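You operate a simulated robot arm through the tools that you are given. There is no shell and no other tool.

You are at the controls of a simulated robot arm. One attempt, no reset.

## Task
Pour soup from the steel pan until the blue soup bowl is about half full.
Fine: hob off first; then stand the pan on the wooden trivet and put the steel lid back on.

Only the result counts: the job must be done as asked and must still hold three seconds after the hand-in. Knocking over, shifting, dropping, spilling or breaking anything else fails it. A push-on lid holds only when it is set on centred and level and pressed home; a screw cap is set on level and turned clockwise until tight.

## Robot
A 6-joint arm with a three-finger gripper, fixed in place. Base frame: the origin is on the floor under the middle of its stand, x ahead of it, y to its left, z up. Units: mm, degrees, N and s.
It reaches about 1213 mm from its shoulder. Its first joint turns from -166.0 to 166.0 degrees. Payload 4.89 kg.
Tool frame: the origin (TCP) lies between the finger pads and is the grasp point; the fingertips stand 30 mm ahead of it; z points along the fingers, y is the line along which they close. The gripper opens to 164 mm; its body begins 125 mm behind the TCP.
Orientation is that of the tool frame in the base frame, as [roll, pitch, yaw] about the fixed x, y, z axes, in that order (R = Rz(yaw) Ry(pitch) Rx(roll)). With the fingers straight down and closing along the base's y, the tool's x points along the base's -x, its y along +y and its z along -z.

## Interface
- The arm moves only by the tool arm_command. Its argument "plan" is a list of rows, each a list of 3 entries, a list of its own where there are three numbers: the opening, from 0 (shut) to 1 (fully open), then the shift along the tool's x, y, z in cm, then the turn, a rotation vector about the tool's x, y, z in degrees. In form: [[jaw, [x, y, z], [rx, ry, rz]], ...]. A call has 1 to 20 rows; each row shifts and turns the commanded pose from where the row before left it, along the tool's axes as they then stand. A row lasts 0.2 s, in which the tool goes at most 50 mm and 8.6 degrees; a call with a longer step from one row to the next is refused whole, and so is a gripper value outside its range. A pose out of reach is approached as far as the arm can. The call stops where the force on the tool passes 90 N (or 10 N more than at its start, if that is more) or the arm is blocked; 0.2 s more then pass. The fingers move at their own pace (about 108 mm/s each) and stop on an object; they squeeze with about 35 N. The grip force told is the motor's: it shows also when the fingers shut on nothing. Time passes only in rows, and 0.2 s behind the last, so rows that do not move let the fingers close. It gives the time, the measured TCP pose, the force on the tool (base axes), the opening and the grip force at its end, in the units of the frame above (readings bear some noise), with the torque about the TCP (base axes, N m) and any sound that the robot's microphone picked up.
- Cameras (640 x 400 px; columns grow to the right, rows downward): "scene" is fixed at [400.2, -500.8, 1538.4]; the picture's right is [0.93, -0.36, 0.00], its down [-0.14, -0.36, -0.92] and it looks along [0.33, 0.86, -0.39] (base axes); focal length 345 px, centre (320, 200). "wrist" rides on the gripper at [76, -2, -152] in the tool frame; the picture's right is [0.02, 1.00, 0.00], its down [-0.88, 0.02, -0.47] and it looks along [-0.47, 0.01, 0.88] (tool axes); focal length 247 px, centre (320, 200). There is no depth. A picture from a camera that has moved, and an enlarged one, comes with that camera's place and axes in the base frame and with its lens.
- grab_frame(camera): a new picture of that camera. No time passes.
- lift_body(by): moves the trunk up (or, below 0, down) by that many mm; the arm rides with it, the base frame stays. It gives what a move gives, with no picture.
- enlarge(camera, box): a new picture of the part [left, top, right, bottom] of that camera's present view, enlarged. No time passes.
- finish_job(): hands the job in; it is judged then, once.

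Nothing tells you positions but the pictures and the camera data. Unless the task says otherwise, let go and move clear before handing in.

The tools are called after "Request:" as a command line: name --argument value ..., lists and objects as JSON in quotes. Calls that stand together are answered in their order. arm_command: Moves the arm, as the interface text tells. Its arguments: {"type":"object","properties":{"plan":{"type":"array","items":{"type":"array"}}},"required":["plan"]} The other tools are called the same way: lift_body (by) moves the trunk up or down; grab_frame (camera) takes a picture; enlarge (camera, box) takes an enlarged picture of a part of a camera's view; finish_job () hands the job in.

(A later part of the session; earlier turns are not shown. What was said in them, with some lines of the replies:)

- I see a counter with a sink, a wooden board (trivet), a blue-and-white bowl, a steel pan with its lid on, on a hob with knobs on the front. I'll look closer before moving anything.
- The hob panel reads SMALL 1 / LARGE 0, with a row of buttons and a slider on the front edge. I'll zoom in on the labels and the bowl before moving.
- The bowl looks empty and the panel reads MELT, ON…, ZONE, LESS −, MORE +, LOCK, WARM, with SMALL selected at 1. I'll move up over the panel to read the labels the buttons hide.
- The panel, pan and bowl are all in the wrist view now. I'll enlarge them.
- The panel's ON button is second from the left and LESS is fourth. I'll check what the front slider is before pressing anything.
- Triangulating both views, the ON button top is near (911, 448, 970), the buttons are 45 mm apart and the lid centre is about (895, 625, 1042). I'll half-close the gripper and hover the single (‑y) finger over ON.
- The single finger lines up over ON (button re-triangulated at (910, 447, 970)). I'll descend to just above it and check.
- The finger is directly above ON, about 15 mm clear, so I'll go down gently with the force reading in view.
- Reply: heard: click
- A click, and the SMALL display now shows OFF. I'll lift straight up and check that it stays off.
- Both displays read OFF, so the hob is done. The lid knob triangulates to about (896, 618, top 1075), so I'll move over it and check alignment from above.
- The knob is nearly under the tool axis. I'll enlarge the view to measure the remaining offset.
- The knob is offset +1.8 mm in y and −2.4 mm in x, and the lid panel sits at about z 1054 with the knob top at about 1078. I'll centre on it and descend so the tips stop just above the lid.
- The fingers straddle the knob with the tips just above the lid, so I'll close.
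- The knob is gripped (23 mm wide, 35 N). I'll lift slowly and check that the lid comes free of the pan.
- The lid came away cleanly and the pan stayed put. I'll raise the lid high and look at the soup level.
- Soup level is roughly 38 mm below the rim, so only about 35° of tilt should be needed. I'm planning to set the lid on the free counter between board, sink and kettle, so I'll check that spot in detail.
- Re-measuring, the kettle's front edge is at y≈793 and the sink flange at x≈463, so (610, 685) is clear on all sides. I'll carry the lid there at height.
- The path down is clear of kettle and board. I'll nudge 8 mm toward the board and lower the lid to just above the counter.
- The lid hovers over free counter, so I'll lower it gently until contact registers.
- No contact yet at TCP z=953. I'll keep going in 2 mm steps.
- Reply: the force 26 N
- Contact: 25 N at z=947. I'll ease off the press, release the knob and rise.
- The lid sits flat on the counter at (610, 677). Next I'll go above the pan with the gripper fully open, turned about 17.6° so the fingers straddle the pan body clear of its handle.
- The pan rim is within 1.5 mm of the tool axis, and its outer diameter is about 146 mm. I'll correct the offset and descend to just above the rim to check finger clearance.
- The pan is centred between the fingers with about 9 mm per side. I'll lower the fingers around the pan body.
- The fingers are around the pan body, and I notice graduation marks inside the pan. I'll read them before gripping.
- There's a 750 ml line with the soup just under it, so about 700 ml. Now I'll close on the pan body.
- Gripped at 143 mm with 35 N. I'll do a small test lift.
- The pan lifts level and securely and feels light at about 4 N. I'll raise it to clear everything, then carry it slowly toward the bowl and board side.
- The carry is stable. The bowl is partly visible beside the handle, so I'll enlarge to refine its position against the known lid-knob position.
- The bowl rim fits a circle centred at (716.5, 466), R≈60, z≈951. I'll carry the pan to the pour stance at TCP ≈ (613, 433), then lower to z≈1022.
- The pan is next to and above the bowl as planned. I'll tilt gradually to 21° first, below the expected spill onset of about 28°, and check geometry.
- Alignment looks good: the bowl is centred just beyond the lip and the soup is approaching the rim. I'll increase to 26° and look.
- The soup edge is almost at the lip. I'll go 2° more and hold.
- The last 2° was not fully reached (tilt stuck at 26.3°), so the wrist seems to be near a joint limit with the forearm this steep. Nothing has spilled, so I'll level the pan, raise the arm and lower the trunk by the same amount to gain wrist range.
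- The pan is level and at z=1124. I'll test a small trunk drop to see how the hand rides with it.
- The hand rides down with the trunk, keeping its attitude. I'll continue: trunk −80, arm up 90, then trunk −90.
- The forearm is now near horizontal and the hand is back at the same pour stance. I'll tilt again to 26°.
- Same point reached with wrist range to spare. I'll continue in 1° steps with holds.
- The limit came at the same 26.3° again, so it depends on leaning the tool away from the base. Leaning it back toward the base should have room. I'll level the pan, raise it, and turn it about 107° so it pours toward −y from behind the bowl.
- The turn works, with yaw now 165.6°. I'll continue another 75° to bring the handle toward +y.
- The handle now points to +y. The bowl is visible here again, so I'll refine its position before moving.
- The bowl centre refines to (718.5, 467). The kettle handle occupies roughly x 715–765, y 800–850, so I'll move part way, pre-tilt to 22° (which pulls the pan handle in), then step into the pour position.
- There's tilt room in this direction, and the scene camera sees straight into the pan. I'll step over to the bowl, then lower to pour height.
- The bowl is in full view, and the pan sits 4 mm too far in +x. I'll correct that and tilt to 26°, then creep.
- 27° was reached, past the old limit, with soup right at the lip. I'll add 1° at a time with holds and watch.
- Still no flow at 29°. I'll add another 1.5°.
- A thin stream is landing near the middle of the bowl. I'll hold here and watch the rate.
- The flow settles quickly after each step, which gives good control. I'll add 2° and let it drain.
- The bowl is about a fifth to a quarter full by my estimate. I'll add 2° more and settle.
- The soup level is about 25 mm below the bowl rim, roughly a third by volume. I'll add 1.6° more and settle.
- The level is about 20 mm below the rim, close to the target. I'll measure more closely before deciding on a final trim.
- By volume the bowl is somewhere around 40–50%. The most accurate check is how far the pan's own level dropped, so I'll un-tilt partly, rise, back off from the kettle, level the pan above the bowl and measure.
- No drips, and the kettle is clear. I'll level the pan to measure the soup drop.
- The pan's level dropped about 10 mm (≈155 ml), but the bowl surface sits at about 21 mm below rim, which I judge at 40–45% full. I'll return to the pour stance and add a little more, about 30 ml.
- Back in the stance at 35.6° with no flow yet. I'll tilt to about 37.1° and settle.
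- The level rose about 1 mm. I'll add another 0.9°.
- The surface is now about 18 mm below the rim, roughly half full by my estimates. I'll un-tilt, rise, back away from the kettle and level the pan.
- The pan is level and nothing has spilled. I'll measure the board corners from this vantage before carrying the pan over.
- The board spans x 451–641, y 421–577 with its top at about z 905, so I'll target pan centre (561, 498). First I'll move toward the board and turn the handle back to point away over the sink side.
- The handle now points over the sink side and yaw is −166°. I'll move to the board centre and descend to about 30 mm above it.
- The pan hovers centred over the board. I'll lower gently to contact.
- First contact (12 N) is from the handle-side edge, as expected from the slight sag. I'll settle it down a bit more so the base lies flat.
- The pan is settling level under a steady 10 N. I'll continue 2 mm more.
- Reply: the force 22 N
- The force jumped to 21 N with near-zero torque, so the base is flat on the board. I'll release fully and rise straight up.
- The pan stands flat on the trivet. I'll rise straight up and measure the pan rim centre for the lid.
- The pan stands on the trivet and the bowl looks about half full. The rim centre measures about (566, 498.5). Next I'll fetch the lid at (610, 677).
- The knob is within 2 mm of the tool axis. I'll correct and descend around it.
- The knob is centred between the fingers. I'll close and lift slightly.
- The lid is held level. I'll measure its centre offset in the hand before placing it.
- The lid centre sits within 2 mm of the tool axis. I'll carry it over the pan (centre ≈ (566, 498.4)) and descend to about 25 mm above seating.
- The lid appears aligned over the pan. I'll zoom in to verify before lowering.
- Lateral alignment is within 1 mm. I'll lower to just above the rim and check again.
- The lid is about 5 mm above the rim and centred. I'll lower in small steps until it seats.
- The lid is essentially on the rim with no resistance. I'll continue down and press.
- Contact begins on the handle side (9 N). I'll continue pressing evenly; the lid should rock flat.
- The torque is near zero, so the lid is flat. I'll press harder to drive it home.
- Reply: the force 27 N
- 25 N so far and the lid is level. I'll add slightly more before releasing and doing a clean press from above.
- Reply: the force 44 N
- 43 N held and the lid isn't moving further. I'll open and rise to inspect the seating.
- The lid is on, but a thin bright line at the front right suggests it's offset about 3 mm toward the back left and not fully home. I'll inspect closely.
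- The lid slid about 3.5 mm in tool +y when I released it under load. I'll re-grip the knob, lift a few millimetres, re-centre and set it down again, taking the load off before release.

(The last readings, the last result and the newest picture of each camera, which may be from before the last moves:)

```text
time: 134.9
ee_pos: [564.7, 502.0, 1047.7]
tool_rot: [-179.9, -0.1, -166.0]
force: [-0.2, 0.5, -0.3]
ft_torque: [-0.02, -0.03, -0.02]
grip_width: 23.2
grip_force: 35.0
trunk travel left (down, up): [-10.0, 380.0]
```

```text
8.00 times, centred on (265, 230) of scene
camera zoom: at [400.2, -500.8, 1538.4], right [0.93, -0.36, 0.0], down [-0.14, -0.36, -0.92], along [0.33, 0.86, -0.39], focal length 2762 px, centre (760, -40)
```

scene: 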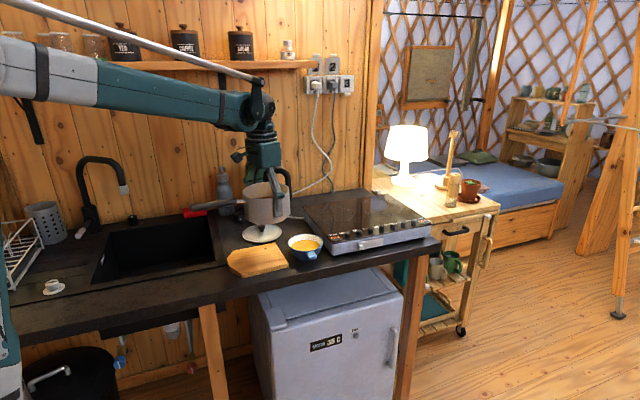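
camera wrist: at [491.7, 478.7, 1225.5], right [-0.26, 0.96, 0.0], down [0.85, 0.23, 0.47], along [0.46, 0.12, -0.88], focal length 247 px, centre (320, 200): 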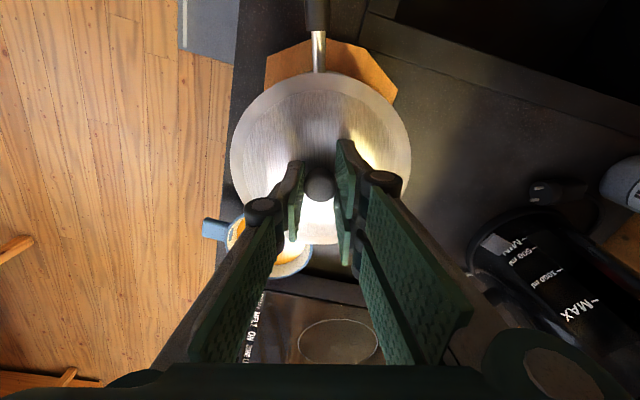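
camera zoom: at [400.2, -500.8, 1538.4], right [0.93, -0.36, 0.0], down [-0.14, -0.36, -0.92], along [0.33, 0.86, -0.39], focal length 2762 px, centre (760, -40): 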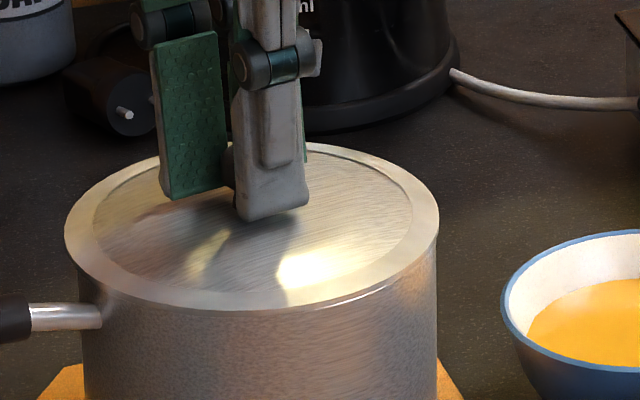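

Gripped cleanly with no load, and the lid is about 3 mm off in tool +y relative to the pan handle axis. I'll lift 10 mm, shift −3 mm and lower again.

Request:
arm_command --plan '[[0, [0, 0, -0.3], [0, 0, 0]], [0, [0, 0, -0.5], [0, 0, 0]], [0, [0, 0, -0.3], [0, 0, 0]], [0, [0, -0.15, 0], [0, 0, 0]], [0, [0, -0.15, 0], [0, 0, 0]], [0, [0, 0, 0], [0, 0, 0]]]'

Request:
enlarge --camera "wrist" --box '[220, 40, 420, 260]'

Request:
enlarge --camera "scene" --box '[230, 205, 300, 255]'

```text
time: 136.3
ee_pos: [565.3, 498.2, 1059.2]
tool_rot: [-180.0, 0.0, -166.0]
force: [-0.2, 0.0, -1.3]
ft_torque: [-0.01, 0.01, 0.03]
grip_width: 22.9
grip_force: 35.4
trunk travel left (down, up): [-10.0, 380.0]
```

```text
1.82 times, centred on (320, 150) of wrist
camera zoom: at [492.3, 479.3, 1211.8], right [-0.26, 0.96, 0.0], down [0.85, 0.23, 0.47], along [0.46, 0.12, -0.88], focal length 449 px, centre (320, 291)
```

zoom: 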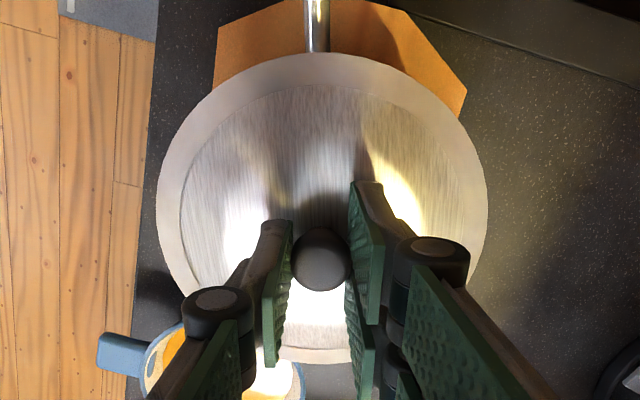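

```text
8.00 times, centred on (265, 230) of scene
camera zoom: at [400.2, -500.8, 1538.4], right [0.93, -0.36, 0.0], down [-0.14, -0.36, -0.92], along [0.33, 0.86, -0.39], focal length 2762 px, centre (760, -40)
```

zoom: 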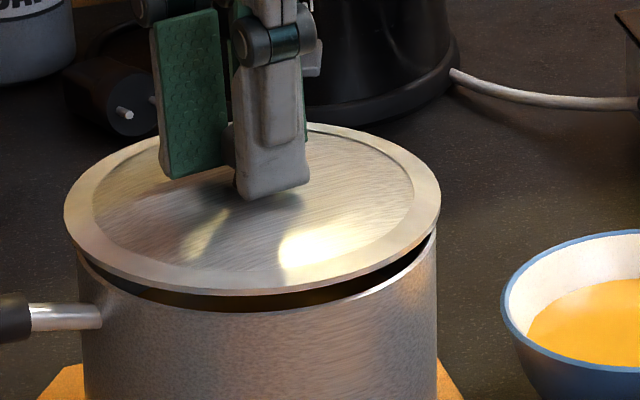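

I'll measure the lid versus pan edges at higher zoom to trim the last millimetre.

Request:
enlarge --camera "scene" --box '[232, 222, 256, 246]'

Request:
enlarge --camera "scene" --box '[268, 222, 292, 246]'

```text
16.00 times, centred on (244, 234) of scene
camera zoom: at [400.2, -500.8, 1538.4], right [0.93, -0.36, 0.0], down [-0.14, -0.36, -0.92], along [0.33, 0.86, -0.39], focal length 5523 px, centre (1536, -344)
```

zoom: 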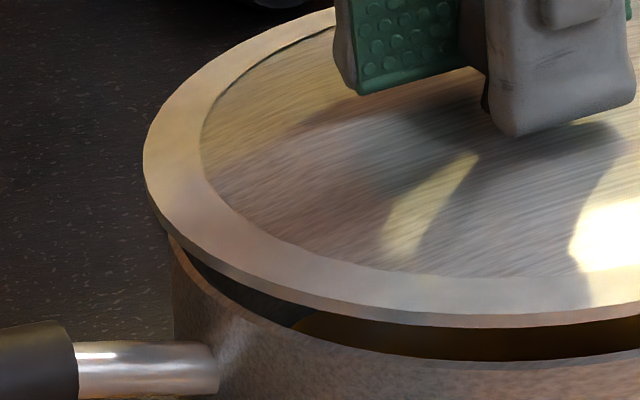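

```text
16.00 times, centred on (280, 234) of scene
camera zoom: at [400.2, -500.8, 1538.4], right [0.93, -0.36, 0.0], down [-0.14, -0.36, -0.92], along [0.33, 0.86, -0.39], focal length 5523 px, centre (960, -344)
```

zoom: 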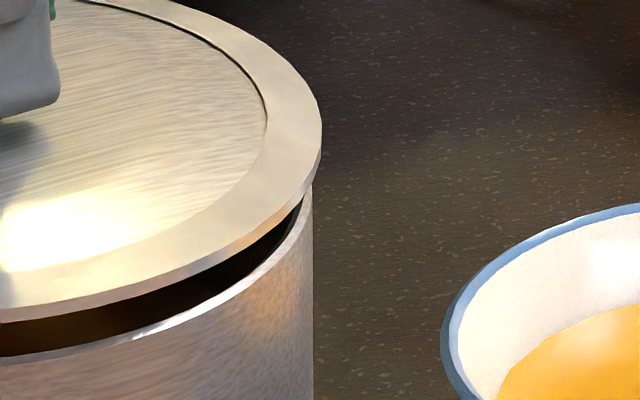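

The lid needs about 1.4 mm in tool −x and 0.4 mm in +y. I'll apply that and lower in small steps, watching force and torque.

Request:
arm_command --plan '[[0, [-0.14, 0.04, 0], [0, 0, 0]], [0, [0, 0, 0.4], [0, 0, 0]], [0, [0, 0, 0.4], [0, 0, 0]], [0, [0, 0, 0.2], [0, 0, 0]], [0, [0, 0, 0], [0, 0, 0]]]'

Request:
enlarge --camera "scene" --box '[230, 205, 300, 255]'

```text
time: 137.5
ee_pos: [567.2, 500.0, 1048.5]
tool_rot: [-180.0, -0.1, -166.0]
force: [0.2, -0.3, -1.0]
ft_torque: [0.0, 0.04, -0.04]
grip_width: 22.9
grip_force: 35.5
trunk travel left (down, up): [-10.0, 380.0]
```

```text
8.00 times, centred on (265, 230) of scene
camera zoom: at [400.2, -500.8, 1538.4], right [0.93, -0.36, 0.0], down [-0.14, -0.36, -0.92], along [0.33, 0.86, -0.39], focal length 2762 px, centre (760, -40)
```

zoom: 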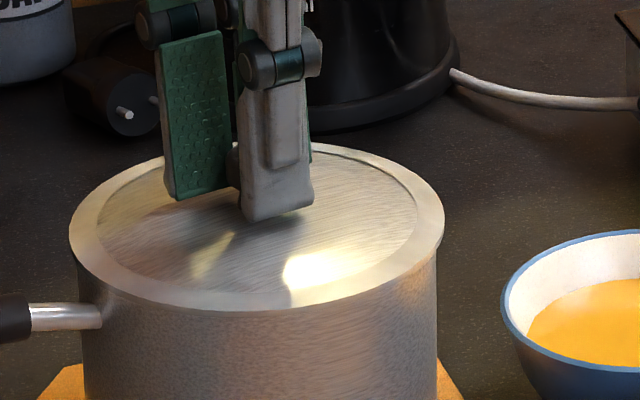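

There's no gap visible and no load yet. I'll continue down 1 mm at a time.

Request:
arm_command --plan '[[0, [0, 0, 0.1], [0, 0, 0]], [0, [0, 0, 0.1], [0, 0, 0]], [0, [0, 0, 0], [0, 0, 0]]]'

Request:
enlarge --camera "scene" --box '[230, 205, 300, 255]'

```text
time: 138.3
ee_pos: [567.0, 499.0, 1048.2]
tool_rot: [-179.9, 0.1, -165.9]
force: [3.1, 2.8, 22.4]
ft_torque: [0.06, 0.17, -0.02]
grip_width: 23.1
grip_force: 35.0
trunk travel left (down, up): [-10.0, 380.0]
```

```text
8.00 times, centred on (265, 230) of scene
camera zoom: at [400.2, -500.8, 1538.4], right [0.93, -0.36, 0.0], down [-0.14, -0.36, -0.92], along [0.33, 0.86, -0.39], focal length 2762 px, centre (760, -40)
```

zoom: 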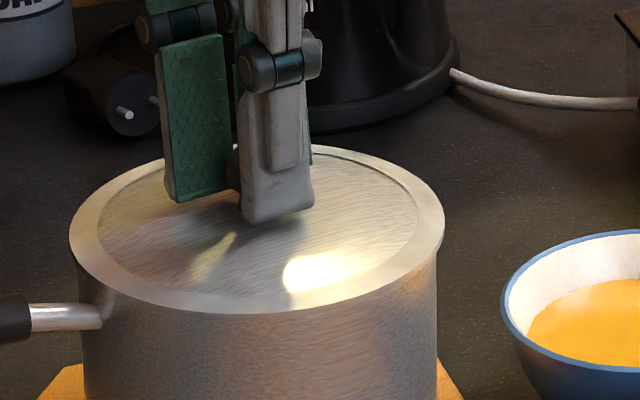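

Flat contact at 22 N with little torque. I'll press further to push it home.

Request:
arm_command --plan '[[0, [0, 0, 0.1], [0, 0, 0]], [0, [0, 0, 0.1], [0, 0, 0]], [0, [0, 0, 0], [0, 0, 0]]]'

Request:
enlarge --camera "scene" --box '[230, 205, 300, 255]'

```text
time: 139.1
ee_pos: [565.3, 499.2, 1045.3]
tool_rot: [180.0, 0.0, -166.0]
force: [0.4, 2.6, 23.3]
ft_torque: [0.18, 0.06, -0.04]
grip_width: 22.8
grip_force: 35.4
trunk travel left (down, up): [-10.0, 380.0]
```

```text
8.00 times, centred on (265, 230) of scene
camera zoom: at [400.2, -500.8, 1538.4], right [0.93, -0.36, 0.0], down [-0.14, -0.36, -0.92], along [0.33, 0.86, -0.39], focal length 2762 px, centre (760, -40)
```

zoom: 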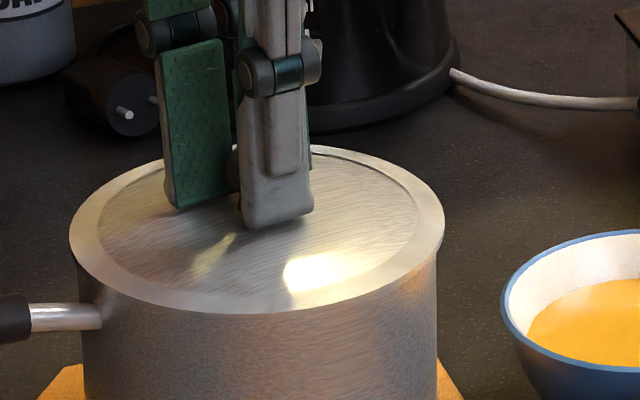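

The fingers are now slipping on the knob at a constant 23 N, so the lid is bottomed against my grip. I'll unload, release, rise and press from directly above with closed fingers.

Request:
arm_command --plan '[[0, [0, 0, -0.1], [0, 0, 0]], [0, [0, 0, 0], [0, 0, 0]]]'

```text
time: 139.7
ee_pos: [567.6, 499.1, 1045.3]
tool_rot: [-180.0, 0.0, -166.0]
force: [-0.7, 0.4, 0.1]
ft_torque: [0.06, -0.07, -0.02]
grip_width: 22.7
grip_force: 35.3
trunk travel left (down, up): [-10.0, 380.0]
```

The load is zero now. I'll open gently and rise.

Request:
arm_command --plan '[[0.17, [0, 0, 0], [0, 0, 0]], [0.25, [0, 0, 0], [0, 0, 0]], [0.4, [0, 0, 0], [0, 0, 0]], [0.4, [0, 0, 0], [0, 0, 0]], [0.4, [0, 0, -2.0], [0, 0, 0]], [0.4, [0, 0, -4.0], [0, 0, 0]], [0.4, [0, 0, -4.0], [0, 0, 0]], [0.4, [0, 0, -2.0], [0, 0, 0]], [0.4, [0, 0, 0], [0, 0, 0]]]'

Request:
enlarge --camera "scene" --box '[240, 220, 290, 250]'

Request:
enlarge --camera "wrist" --box '[200, 40, 440, 240]'

Request:
enlarge --camera "wrist" --box '[290, 50, 360, 100]'

```text
time: 141.7
ee_pos: [566.0, 497.7, 1164.9]
tool_rot: [179.9, -0.1, -166.0]
force: [0.2, 0.5, 0.4]
ft_torque: [-0.01, -0.03, 0.0]
grip_width: 65.7
grip_force: 0.0
trunk travel left (down, up): [-10.0, 380.0]
```

```text
12.80 times, centred on (265, 235) of scene
camera zoom: at [400.2, -500.8, 1538.4], right [0.93, -0.36, 0.0], down [-0.14, -0.36, -0.92], along [0.33, 0.86, -0.39], focal length 4418 px, centre (1024, -248)
```

zoom: 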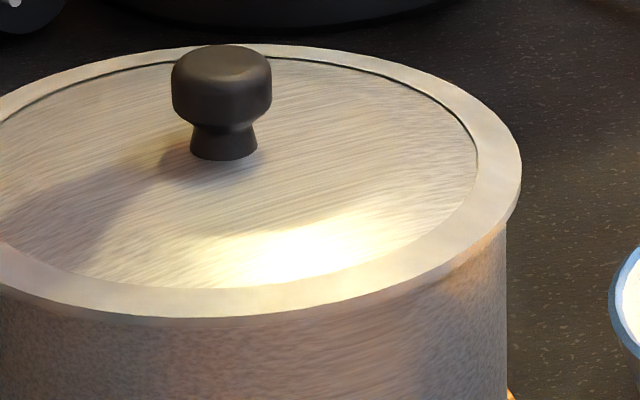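

```text
2.00 times, centred on (320, 140) of wrist
camera zoom: at [493.7, 480.2, 1318.5], right [-0.26, 0.96, 0.0], down [0.85, 0.23, 0.47], along [0.46, 0.12, -0.88], focal length 494 px, centre (320, 320)
```

zoom: 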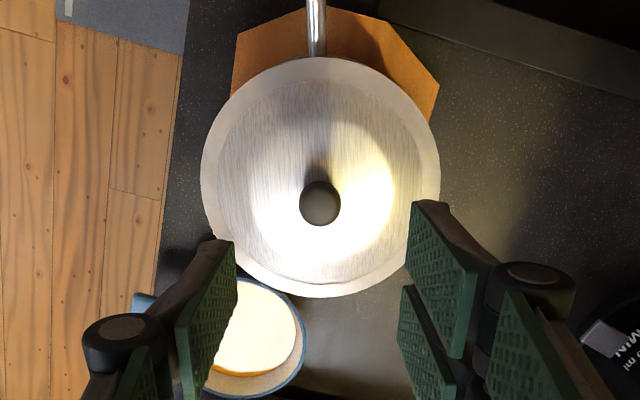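

```text
8.00 times, centred on (325, 75) of wrist
camera zoom: at [493.7, 480.2, 1318.5], right [-0.26, 0.96, 0.0], down [0.85, 0.23, 0.47], along [0.46, 0.12, -0.88], focal length 1976 px, centre (280, 1200)
```

zoom: 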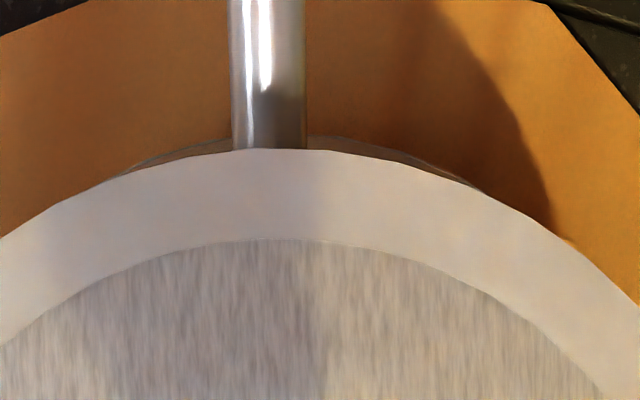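

The lid is now evenly centred with equal overhang and no gap. I'll close the fingers and press straight down on the knob.

Request:
arm_command --plan '[[0, [0, 0, 0], [0, 0, 0]], [0, [0, 0, 0], [0, 0, 0]], [0, [0, 0, 0], [0, 0, 0]], [0, [0, 0, 3.0], [0, 0, 0]], [0, [0, 0, 3.5], [0, 0, 0]], [0, [0, 0, 2.0], [0, 0, 0]], [0, [0, 0, 0.8], [0, 0, 0]], [0, [0, 0, 0], [0, 0, 0]]]'

Request:
enlarge --camera "scene" --box '[230, 195, 300, 255]'

Request:
enlarge --camera "wrist" --box '[260, 100, 380, 220]'

```text
time: 143.5
ee_pos: [565.8, 500.2, 1072.6]
tool_rot: [-180.0, 0.0, -166.0]
force: [0.0, 0.0, -0.2]
ft_torque: [-0.03, 0.0, -0.02]
grip_width: 0.0
grip_force: 35.4
trunk travel left (down, up): [-10.0, 380.0]
```

```text
6.67 times, centred on (265, 225) of scene
camera zoom: at [400.2, -500.8, 1538.4], right [0.93, -0.36, 0.0], down [-0.14, -0.36, -0.92], along [0.33, 0.86, -0.39], focal length 2301 px, centre (687, 33)
```

zoom: 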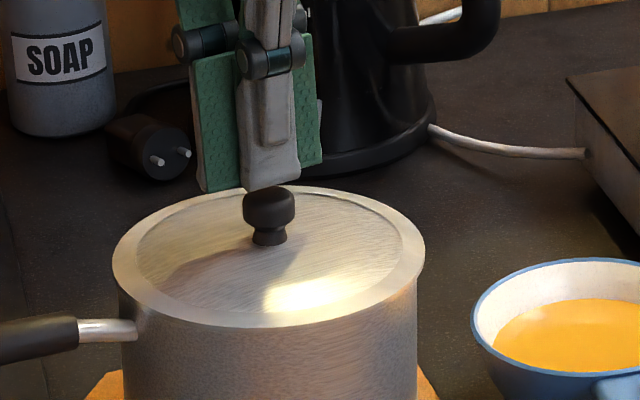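

```text
3.33 times, centred on (320, 160) of wrist
camera zoom: at [494.0, 480.4, 1225.5], right [-0.26, 0.96, 0.0], down [0.85, 0.23, 0.47], along [0.46, 0.12, -0.88], focal length 823 px, centre (320, 333)
```

zoom: 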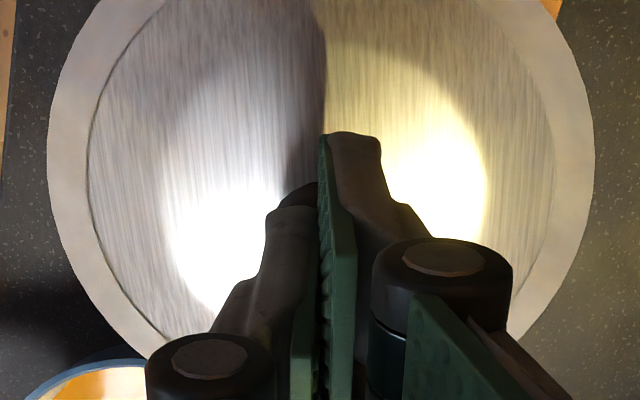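

The closed fingertips are just above the knob. I'll press down step by step.

Request:
arm_command --plan '[[0, [0, 0, 0.3], [0, 0, 0]], [0, [0, 0, 0.3], [0, 0, 0]], [0, [0, 0, 0.2], [0, 0, 0]], [0, [0, 0, 0.2], [0, 0, 0]], [0, [0, 0, 0], [0, 0, 0]]]'

```text
time: 144.7
ee_pos: [566.1, 499.1, 1063.6]
tool_rot: [180.0, 0.1, -166.0]
force: [6.6, 3.8, 36.3]
ft_torque: [0.0, 0.15, -0.03]
grip_width: 6.0
grip_force: 34.9
trunk travel left (down, up): [-10.0, 380.0]
```

36 N of press now. I'll add a little more and watch whether the lid moves.

Request:
arm_command --plan '[[0, [0, 0, 0.1], [0, 0, 0]], [0, [0, 0, 0], [0, 0, 0]]]'

Request:
enlarge --camera "scene" --box '[240, 205, 290, 250]'

```text
time: 145.3
ee_pos: [566.0, 498.1, 1063.7]
tool_rot: [180.0, 0.2, -166.0]
force: [13.8, 7.1, 66.2]
ft_torque: [0.04, 0.25, -0.12]
grip_width: 5.9
grip_force: 34.7
trunk travel left (down, up): [-10.0, 380.0]
```

```text
8.89 times, centred on (265, 228) of scene
camera zoom: at [400.2, -500.8, 1538.4], right [0.93, -0.36, 0.0], down [-0.14, -0.36, -0.92], along [0.33, 0.86, -0.39], focal length 3068 px, centre (809, -44)
```

zoom: 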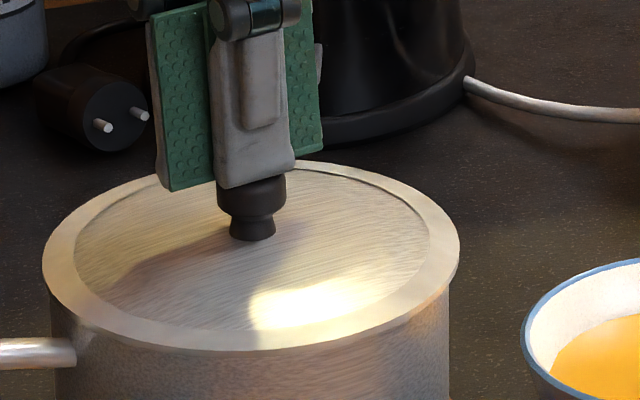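

66 N applied with the lid level and steady. I'll retract upward and inspect the seating closely.

Request:
arm_command --plan '[[0, [0, 0, -0.2], [0, 0, 0]], [0, [0, 0, -0.5], [0, 0, 0]], [0, [0, 0, -2.0], [0, 0, 0]], [0, [0, 0, -4.0], [0, 0, 0]], [0, [0, 0, -4.5], [0, 0, 0]], [0, [0, 0, -4.5], [0, 0, 0]], [0, [0, 0, -2.0], [0, 0, 0]], [0, [0, 0, 0], [0, 0, 0]]]'

Request:
enlarge --camera "scene" --box '[225, 200, 315, 275]'

Request:
enlarge --camera "scene" --box '[234, 226, 264, 250]'

Request:
enlarge --camera "scene" --box '[262, 226, 292, 250]'

Request:
enlarge --camera "wrist" --box '[200, 40, 440, 240]'

```text
time: 147.1
ee_pos: [566.9, 499.3, 1240.3]
tool_rot: [-179.9, 0.0, -165.9]
force: [-0.2, 0.4, 0.1]
ft_torque: [0.02, -0.02, 0.0]
grip_width: 0.0
grip_force: 35.5
trunk travel left (down, up): [-10.0, 380.0]
```

```text
5.33 times, centred on (270, 238) of scene
camera zoom: at [400.2, -500.8, 1538.4], right [0.93, -0.36, 0.0], down [-0.14, -0.36, -0.92], along [0.33, 0.86, -0.39], focal length 1841 px, centre (587, 0)
```

zoom: 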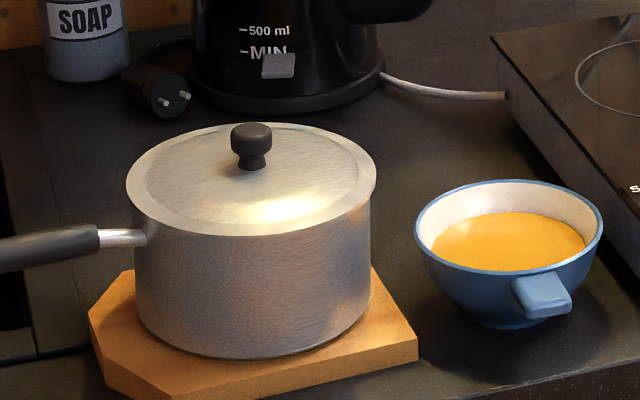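

```text
16.00 times, centred on (249, 238) of scene
camera zoom: at [400.2, -500.8, 1538.4], right [0.93, -0.36, 0.0], down [-0.14, -0.36, -0.92], along [0.33, 0.86, -0.39], focal length 5523 px, centre (1456, -408)
```

zoom: 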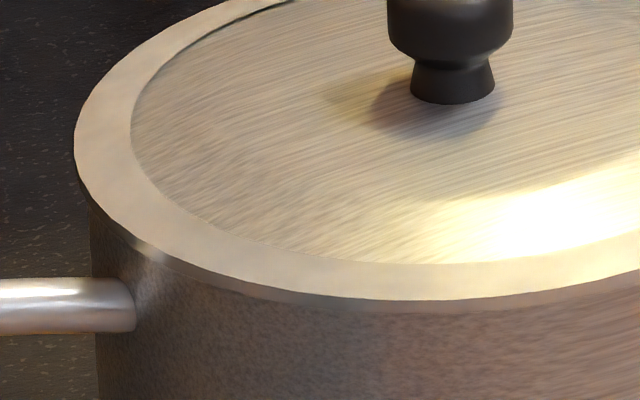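

```text
16.00 times, centred on (277, 238) of scene
camera zoom: at [400.2, -500.8, 1538.4], right [0.93, -0.36, 0.0], down [-0.14, -0.36, -0.92], along [0.33, 0.86, -0.39], focal length 5523 px, centre (1008, -408)
```

zoom: 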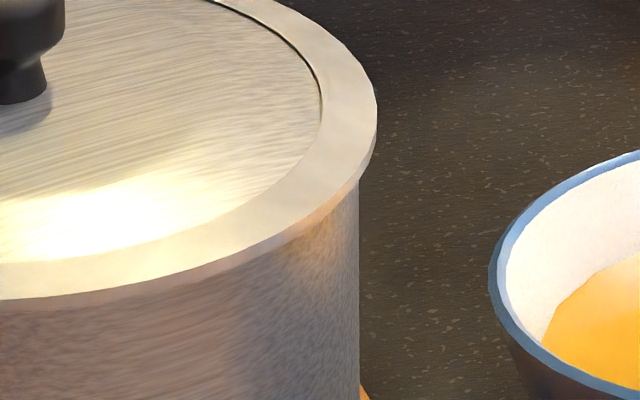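

```text
2.00 times, centred on (320, 140) of wrist
camera zoom: at [493.7, 479.8, 1392.6], right [-0.26, 0.96, 0.0], down [0.85, 0.23, 0.47], along [0.46, 0.12, -0.88], focal length 494 px, centre (320, 320)
```

zoom: 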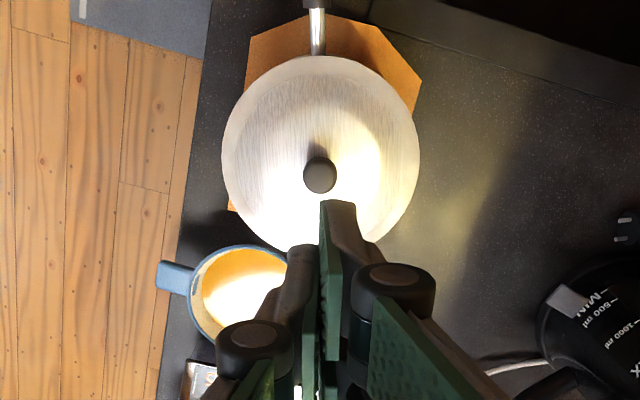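

The lid overhang is equal on both sides (3.6 mm), it's flush with no gap, and its height above the base matches the original seating. I'll move the arm clear and take a last look.

Request:
arm_command --plan '[[0.2, [0, 0, -3.0], [0, 0, 0]], [0.4, [0.6, -2.4, -2.0], [0, 0, 0]], [0.4, [0.9, -3.5, 0], [0, 0, 0]], [0.4, [0.9, -3.5, 0], [0, 0, 0]], [0.4, [0.9, -3.5, 0], [0, 0, 0]], [0.4, [0.9, -3.5, 0], [0, 0, 0]], [0.4, [0.6, -2.4, 0], [0, 0, 0]], [0.4, [0, 0, 0], [0, 0, 0]]]'

Request:
grab_frame --camera "scene"

Request:
enlarge --camera "scene" --box '[200, 170, 440, 290]'

Request:
grab_frame --camera "wrist"

```text
time: 148.9
ee_pos: [565.4, 306.5, 1290.8]
tool_rot: [-180.0, 0.0, -165.9]
force: [0.1, 0.6, 0.1]
ft_torque: [-0.01, -0.04, 0.03]
grip_width: 65.4
grip_force: 0.1
trunk travel left (down, up): [-10.0, 380.0]
```

```text
taken
```

scene: 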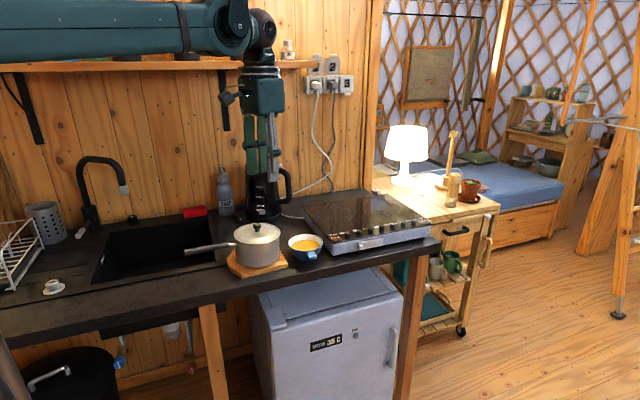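

```text
2.67 times, centred on (320, 230) of scene
camera zoom: at [400.2, -500.8, 1538.4], right [0.93, -0.36, 0.0], down [-0.14, -0.36, -0.92], along [0.33, 0.86, -0.39], focal length 920 px, centre (320, 120)
```

zoom: 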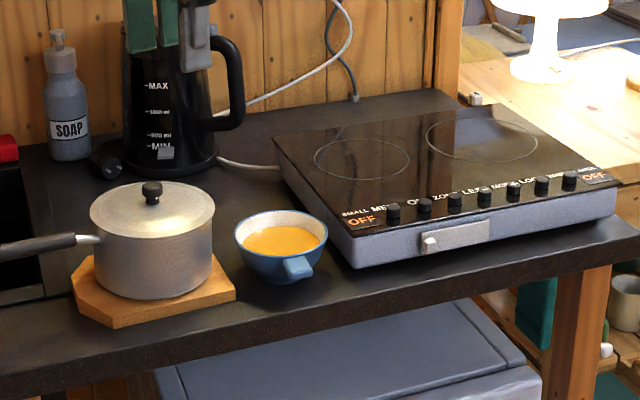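

```text
taken
camera wrist: at [493.3, 286.5, 1442.9], right [-0.26, 0.96, 0.0], down [0.85, 0.23, 0.47], along [0.46, 0.12, -0.88], focal length 247 px, centre (320, 200)
```

wrist: 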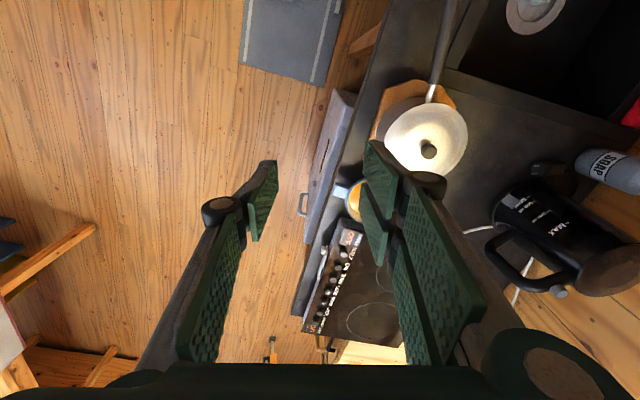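

Both hob displays read OFF, the pan stands on the trivet with its lid seated, the bowl is about half full and nothing is spilled or shifted. The arm is clear, so I'm handing in.

Request:
finish_job

```text
The job is handed in.
```

The job is handed in; I don't have the judge's result yet. In the last pictures before hand-in:

- **Hob:** I pressed ON once, heard a click, and both displays have read OFF since.
- **Bowl:** The soup sits about 18 mm below the rim. That is about half full, but my estimates run from roughly 45% to 57% by volume. I saw no spills.
- **Pan:** It stands flat on the wooden trivet, with the handle pointing toward the sink.
- **Lid:** It is back on, centred and level. On the first try it slid about 3 mm when I let go, so I re-set it and pressed it down with about 66 N. I heard no click, but its height above the pan base matches how it sat at the start.

The trivet may have moved about 1 mm when the pan and lid were pressed down. The arm is clear of everything. I lowered the trunk by 190 mm during the pour and left it there.
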